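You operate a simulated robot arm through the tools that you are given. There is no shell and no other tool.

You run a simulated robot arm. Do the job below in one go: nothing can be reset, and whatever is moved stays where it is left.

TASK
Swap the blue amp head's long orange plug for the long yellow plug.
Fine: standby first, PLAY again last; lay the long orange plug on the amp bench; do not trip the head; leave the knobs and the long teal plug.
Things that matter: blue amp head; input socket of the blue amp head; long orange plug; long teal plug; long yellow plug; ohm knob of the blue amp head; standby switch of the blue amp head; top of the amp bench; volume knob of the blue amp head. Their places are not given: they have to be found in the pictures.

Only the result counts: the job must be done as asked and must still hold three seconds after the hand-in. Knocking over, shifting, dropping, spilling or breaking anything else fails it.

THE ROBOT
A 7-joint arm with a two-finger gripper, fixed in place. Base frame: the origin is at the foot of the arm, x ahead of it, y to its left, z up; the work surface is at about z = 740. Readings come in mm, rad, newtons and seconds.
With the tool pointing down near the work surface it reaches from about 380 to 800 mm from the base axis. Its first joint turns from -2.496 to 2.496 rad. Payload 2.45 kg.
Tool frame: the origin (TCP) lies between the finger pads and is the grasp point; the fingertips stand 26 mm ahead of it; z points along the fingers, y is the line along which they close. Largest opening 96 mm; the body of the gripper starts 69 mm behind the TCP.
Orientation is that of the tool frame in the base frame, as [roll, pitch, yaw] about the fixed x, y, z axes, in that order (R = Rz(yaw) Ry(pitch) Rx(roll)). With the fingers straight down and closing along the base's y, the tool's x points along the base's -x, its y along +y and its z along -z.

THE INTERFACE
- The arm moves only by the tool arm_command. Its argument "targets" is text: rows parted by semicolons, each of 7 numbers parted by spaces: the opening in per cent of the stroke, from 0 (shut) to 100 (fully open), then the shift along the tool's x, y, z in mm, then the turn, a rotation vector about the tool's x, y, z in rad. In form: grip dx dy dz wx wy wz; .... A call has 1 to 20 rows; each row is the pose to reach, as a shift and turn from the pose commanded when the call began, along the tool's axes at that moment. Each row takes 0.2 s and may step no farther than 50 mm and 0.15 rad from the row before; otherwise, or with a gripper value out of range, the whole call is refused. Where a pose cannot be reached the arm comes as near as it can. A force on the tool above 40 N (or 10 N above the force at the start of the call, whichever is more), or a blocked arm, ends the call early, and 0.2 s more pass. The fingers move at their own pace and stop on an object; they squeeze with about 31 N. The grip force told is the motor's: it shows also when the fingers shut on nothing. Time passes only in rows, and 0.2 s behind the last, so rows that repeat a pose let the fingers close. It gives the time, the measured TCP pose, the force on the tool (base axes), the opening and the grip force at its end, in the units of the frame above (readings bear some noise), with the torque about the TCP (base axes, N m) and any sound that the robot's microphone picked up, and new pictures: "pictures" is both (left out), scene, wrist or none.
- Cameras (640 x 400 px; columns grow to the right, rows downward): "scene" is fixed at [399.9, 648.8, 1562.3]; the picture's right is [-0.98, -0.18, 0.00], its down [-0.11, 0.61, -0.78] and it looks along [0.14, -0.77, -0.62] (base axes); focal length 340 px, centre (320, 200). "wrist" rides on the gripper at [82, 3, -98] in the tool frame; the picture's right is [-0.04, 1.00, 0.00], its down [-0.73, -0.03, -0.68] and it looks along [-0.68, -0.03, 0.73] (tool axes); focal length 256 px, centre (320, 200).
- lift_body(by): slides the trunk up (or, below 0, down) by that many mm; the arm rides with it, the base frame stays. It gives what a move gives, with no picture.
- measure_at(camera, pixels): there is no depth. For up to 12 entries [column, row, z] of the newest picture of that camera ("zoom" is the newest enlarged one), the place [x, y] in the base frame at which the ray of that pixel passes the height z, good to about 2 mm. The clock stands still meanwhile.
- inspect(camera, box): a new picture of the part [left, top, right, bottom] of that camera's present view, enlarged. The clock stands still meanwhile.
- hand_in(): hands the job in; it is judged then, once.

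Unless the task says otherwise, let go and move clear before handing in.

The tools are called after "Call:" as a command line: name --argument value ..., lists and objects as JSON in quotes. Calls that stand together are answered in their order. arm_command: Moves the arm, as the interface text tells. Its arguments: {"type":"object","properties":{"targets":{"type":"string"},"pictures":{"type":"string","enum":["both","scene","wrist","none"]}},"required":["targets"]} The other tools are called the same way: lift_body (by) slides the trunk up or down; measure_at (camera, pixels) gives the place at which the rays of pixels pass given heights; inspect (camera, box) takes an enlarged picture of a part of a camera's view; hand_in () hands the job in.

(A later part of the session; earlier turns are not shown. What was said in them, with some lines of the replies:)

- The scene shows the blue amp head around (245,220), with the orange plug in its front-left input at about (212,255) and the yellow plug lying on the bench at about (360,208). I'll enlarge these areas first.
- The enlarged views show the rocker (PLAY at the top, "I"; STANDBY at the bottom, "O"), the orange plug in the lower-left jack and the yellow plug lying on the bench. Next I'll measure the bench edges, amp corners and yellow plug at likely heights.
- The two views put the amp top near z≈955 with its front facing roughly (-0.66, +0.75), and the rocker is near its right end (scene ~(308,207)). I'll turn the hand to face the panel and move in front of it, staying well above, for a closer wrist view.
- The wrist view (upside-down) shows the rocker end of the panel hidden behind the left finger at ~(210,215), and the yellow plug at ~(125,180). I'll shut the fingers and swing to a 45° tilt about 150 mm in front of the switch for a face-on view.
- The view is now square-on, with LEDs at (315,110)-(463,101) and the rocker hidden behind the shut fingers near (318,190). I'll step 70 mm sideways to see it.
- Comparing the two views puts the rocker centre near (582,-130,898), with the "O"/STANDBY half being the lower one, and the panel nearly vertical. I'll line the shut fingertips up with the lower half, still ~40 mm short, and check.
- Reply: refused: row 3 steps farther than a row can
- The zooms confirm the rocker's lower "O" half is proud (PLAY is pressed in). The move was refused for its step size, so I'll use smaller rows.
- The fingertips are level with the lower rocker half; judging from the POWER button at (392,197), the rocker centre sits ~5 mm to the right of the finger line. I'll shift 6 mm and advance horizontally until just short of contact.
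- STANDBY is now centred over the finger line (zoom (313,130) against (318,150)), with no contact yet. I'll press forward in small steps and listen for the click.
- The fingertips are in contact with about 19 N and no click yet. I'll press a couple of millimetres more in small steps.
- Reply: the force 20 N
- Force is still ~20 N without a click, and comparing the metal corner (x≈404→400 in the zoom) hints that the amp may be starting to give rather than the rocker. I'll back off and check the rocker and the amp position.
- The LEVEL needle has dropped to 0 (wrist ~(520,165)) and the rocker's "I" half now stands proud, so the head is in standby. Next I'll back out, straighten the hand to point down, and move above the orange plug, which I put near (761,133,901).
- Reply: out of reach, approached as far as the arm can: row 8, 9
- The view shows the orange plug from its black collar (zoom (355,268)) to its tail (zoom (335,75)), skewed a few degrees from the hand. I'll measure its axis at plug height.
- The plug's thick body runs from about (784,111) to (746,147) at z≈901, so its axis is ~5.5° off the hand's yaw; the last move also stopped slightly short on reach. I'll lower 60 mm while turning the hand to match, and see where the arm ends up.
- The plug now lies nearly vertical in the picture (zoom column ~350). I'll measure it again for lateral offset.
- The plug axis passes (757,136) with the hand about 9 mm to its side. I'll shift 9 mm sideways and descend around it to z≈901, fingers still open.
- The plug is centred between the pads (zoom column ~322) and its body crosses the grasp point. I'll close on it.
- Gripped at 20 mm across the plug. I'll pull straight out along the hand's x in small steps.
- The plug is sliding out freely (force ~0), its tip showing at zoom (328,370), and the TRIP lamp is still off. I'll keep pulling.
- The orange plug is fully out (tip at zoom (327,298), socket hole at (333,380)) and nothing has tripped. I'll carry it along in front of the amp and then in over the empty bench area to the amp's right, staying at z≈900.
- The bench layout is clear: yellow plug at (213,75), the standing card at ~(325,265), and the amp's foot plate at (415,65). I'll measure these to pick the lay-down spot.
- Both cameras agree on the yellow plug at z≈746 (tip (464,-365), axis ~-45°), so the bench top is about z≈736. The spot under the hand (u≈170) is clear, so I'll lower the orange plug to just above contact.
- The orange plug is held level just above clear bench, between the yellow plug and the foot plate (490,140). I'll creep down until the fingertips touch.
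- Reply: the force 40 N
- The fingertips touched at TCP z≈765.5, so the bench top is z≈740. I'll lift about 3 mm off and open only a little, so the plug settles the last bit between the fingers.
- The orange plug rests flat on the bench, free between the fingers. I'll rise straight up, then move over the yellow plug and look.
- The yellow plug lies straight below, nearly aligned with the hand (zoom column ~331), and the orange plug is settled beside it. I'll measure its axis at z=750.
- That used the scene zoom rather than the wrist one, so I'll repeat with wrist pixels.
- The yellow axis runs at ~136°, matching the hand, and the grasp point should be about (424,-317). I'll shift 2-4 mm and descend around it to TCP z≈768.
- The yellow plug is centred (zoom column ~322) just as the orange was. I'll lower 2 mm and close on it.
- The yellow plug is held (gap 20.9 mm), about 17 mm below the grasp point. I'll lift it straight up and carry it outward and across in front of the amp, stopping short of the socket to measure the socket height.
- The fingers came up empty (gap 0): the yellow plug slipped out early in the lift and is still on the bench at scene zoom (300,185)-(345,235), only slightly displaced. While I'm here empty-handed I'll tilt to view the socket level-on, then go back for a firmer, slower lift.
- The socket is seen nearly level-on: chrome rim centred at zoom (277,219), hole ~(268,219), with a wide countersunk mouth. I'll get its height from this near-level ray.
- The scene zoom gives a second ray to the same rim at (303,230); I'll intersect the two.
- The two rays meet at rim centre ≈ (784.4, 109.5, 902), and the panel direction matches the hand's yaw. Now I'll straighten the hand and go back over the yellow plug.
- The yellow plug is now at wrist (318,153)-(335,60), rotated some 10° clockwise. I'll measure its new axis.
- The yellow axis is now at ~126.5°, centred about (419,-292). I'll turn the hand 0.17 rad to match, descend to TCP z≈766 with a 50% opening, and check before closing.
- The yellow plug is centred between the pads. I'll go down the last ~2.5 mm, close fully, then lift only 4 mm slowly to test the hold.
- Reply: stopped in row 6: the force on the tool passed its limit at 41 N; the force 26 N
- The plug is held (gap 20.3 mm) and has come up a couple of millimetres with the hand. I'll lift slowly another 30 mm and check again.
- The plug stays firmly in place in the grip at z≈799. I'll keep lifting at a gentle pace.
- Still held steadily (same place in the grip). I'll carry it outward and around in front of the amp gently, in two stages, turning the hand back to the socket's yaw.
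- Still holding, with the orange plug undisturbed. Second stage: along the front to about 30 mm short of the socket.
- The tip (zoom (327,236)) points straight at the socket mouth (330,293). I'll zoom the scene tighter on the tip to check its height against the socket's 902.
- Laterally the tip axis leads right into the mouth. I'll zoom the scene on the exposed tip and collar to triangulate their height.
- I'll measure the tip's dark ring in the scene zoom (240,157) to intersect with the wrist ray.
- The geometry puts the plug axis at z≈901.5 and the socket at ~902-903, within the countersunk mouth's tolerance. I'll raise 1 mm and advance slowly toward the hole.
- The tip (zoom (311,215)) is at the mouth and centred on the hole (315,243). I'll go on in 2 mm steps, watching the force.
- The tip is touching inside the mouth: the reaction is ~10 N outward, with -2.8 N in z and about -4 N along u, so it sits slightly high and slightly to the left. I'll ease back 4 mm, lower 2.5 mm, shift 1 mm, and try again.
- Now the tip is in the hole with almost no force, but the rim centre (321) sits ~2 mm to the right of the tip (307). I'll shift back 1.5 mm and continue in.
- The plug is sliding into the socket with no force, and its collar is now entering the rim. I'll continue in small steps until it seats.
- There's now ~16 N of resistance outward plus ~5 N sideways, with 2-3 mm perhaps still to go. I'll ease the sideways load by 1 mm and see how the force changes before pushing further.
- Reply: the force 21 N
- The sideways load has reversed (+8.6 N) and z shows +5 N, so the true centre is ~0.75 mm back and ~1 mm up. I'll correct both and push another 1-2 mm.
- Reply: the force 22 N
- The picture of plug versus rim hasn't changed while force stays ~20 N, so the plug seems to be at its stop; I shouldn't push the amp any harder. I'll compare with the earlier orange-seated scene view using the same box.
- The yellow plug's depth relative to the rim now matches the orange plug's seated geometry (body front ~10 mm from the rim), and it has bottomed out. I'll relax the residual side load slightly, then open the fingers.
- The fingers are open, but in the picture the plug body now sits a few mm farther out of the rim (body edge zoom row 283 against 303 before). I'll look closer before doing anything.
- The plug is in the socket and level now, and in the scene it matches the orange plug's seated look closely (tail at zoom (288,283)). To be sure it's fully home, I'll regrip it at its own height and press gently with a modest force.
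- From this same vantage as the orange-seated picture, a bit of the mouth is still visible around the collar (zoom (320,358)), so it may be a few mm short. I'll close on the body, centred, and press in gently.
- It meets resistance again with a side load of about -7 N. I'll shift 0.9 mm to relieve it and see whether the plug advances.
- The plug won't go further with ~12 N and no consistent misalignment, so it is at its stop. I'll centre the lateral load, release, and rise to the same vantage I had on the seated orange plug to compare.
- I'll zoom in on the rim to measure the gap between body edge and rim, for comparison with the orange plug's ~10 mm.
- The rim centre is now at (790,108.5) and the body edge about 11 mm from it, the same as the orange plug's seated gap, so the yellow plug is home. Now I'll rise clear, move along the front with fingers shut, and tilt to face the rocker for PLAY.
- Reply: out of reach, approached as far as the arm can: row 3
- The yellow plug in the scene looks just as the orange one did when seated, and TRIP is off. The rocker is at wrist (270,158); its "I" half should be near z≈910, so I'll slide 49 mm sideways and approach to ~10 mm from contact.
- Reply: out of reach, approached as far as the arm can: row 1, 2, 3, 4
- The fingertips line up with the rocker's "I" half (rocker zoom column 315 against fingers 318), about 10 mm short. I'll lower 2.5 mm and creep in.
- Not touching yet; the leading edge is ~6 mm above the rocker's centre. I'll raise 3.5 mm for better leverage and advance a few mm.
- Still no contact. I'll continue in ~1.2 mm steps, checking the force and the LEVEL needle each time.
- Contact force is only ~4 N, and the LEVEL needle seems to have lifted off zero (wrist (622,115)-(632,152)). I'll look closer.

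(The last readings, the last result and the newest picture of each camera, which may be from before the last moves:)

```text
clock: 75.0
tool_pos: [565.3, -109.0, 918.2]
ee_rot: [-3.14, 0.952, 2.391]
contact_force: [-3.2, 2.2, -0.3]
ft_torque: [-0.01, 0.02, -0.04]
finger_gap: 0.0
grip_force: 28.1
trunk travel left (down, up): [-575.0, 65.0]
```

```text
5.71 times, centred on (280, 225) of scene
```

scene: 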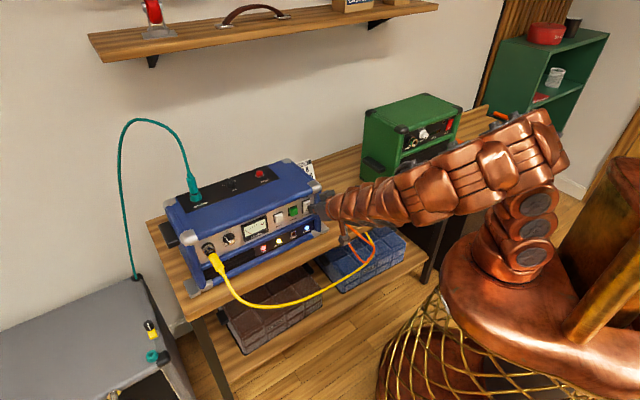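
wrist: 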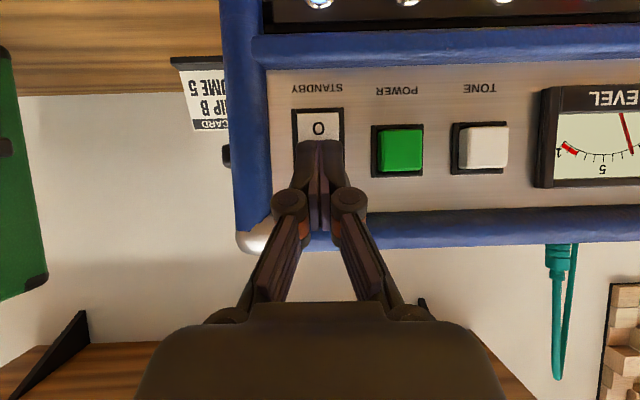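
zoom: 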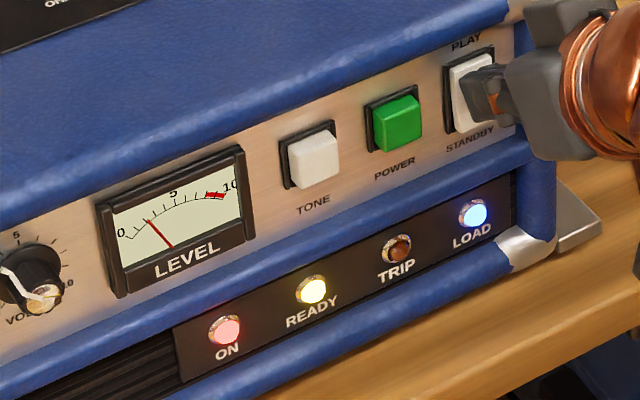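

The needle has risen to ~2 and TRIP is dark, so PLAY has engaged and the yellow input is live. I'll back off straight and check that the switch stays in PLAY.

Call:
arm_command --targets "0 3 0 -4 0 0 0; 0 14 0 -20 0 0 0; 0 28 0 -40 0 0 0; 0 38 0 -54 0 0 0; 0 38 30 -54 0 0 0; 0 38 70 -54 0 0 0; 0 38 100 -54 0 0 0; 0 38 100 -54 0 0 0"

Call:
inspect --camera "wrist" --box '[120, 60, 380, 260]'

Call:
inspect --camera "scene" --box '[150, 150, 340, 300]'

```text
clock: 76.8
tool_pos: [586.5, 8.8, 917.1]
ee_rot: [-3.141, 0.952, 2.391]
contact_force: [0.4, 0.1, 0.2]
ft_torque: [0.0, -0.05, -0.04]
finger_gap: 0.0
grip_force: 29.1
out of reach, approached as far as the arm can: row 3, 4
trunk travel left (down, up): [-575.0, 65.0]
```

scene: 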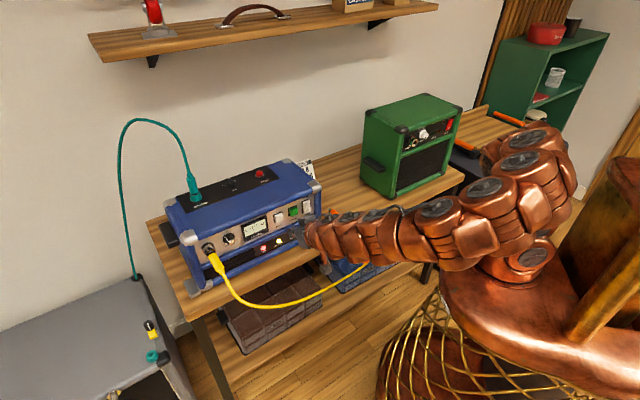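
wrist: 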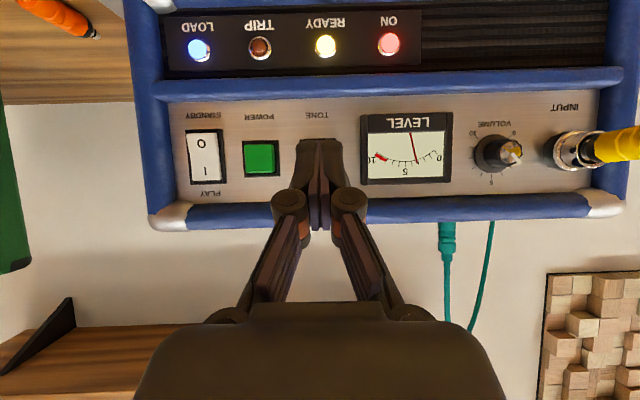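

```text
2.00 times, centred on (250, 160) of wrist
```

zoom: 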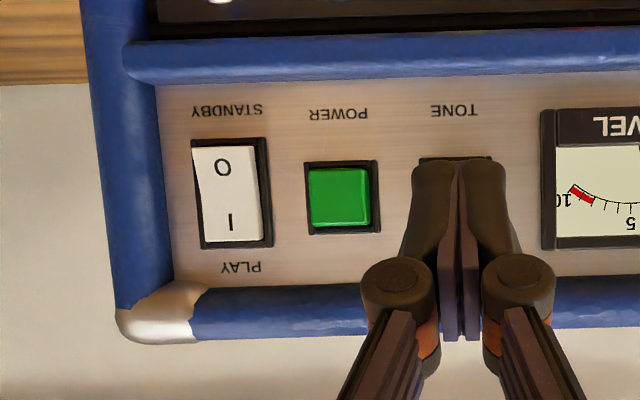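

```text
2.67 times, centred on (245, 225) of scene
```

zoom: 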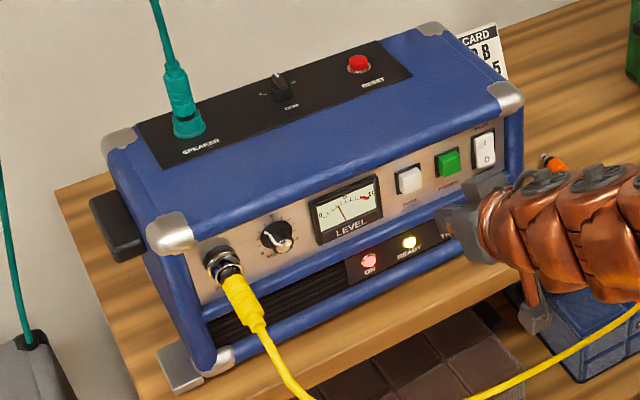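

The needle is back at ~4 just as at the start, the rocker is in PLAY, and TRIP is dark. I'll move the arm clear, up and away, and check the orange plug one last time.

Call:
arm_command --targets "0 -20 0 -20 0 0.13 0; 0 -42 0 -40 0 0.26 0; 0 -65 -15 -60 0 0.39 0; 20 -88 -30 -80 0 0.52 0; 40 -110 -45 -95 0 0.65 0; 40 -130 -60 -110 0 0.78 0; 40 -145 -75 -125 0 0.9 0; 40 -145 -75 -125 0 0.95 0"

Call:
inspect --camera "scene" --box '[280, 150, 440, 270]'

Call:
inspect --camera "scene" --box '[150, 150, 340, 300]'

```text
clock: 78.6
tool_pos: [521.4, -33.1, 1107.4]
ee_rot: [-3.141, 0.002, 2.392]
contact_force: [-0.4, -0.3, 0.1]
ft_torque: [0.0, -0.03, -0.01]
finger_gap: 38.7
grip_force: 0.1
trunk travel left (down, up): [-575.0, 65.0]
```

scene: 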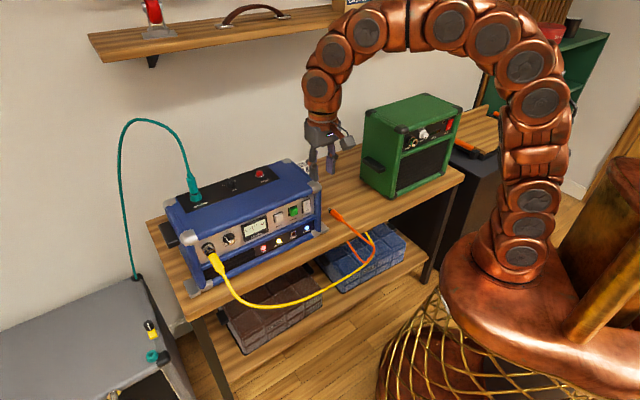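
wrist: 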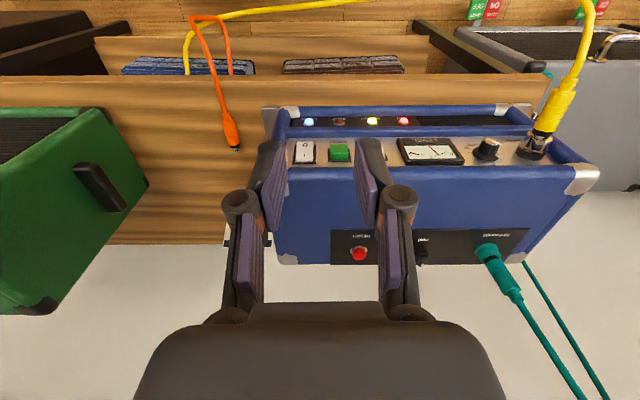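

```text
3.33 times, centred on (360, 210) of scene
```

zoom: 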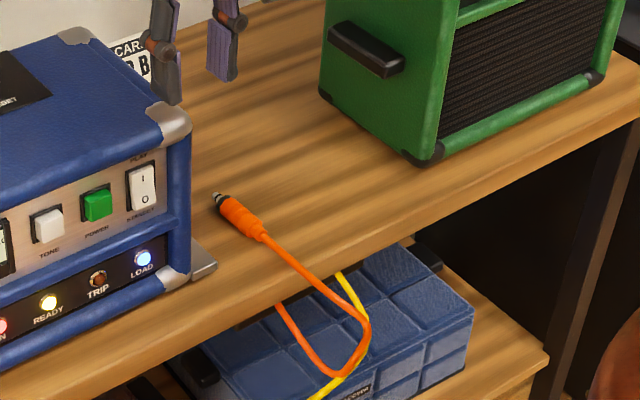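

```text
2.67 times, centred on (245, 225) of scene
```

zoom: 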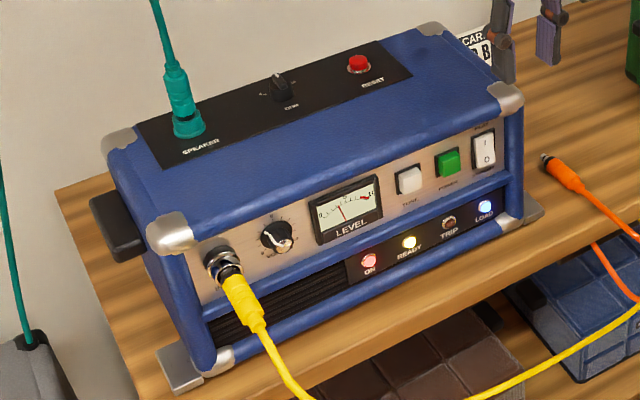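

The final pictures show the yellow plug seated in INPUT (scene zoom (240,300)), the rocker in PLAY with LEVEL at ~4, and TRIP dark. The orange plug lies on the bench (zoom (240,215)), teal and the knobs look unchanged, and the arm is clear, so I'm handing in.

Call:
hand_in

```text
The job is handed in.
```

The long yellow plug is now in the blue amp head's input and the head is back in PLAY. I've handed the job in, but I haven't seen the verdict.

- **Standby and PLAY:** I set standby before touching any plug and went back to PLAY last. The LEVEL needle dropped to 0 in standby and returned to about 4, where it started. The TRIP lamp stayed dark in every picture.
- **Orange plug:** it lies flat on the amp bench, to the right of the head.
- **Knobs and teal plug:** I did not touch them, and they look the same as at the start.

Three things went less cleanly:

- **Head shifted:** pressing the switch and seating the plug slid the head back by about 5 mm at the input end. I did not move it back.
- **Yellow plug slipped:** on my first lift it came out of the fingers and landed on the bench about 25 mm from where it had been. The second grip held.
- **Seating depth:** I heard no click. I judged the plug fully in because it stopped firmly and sits as deep as the orange one did, to within about 2 mm.
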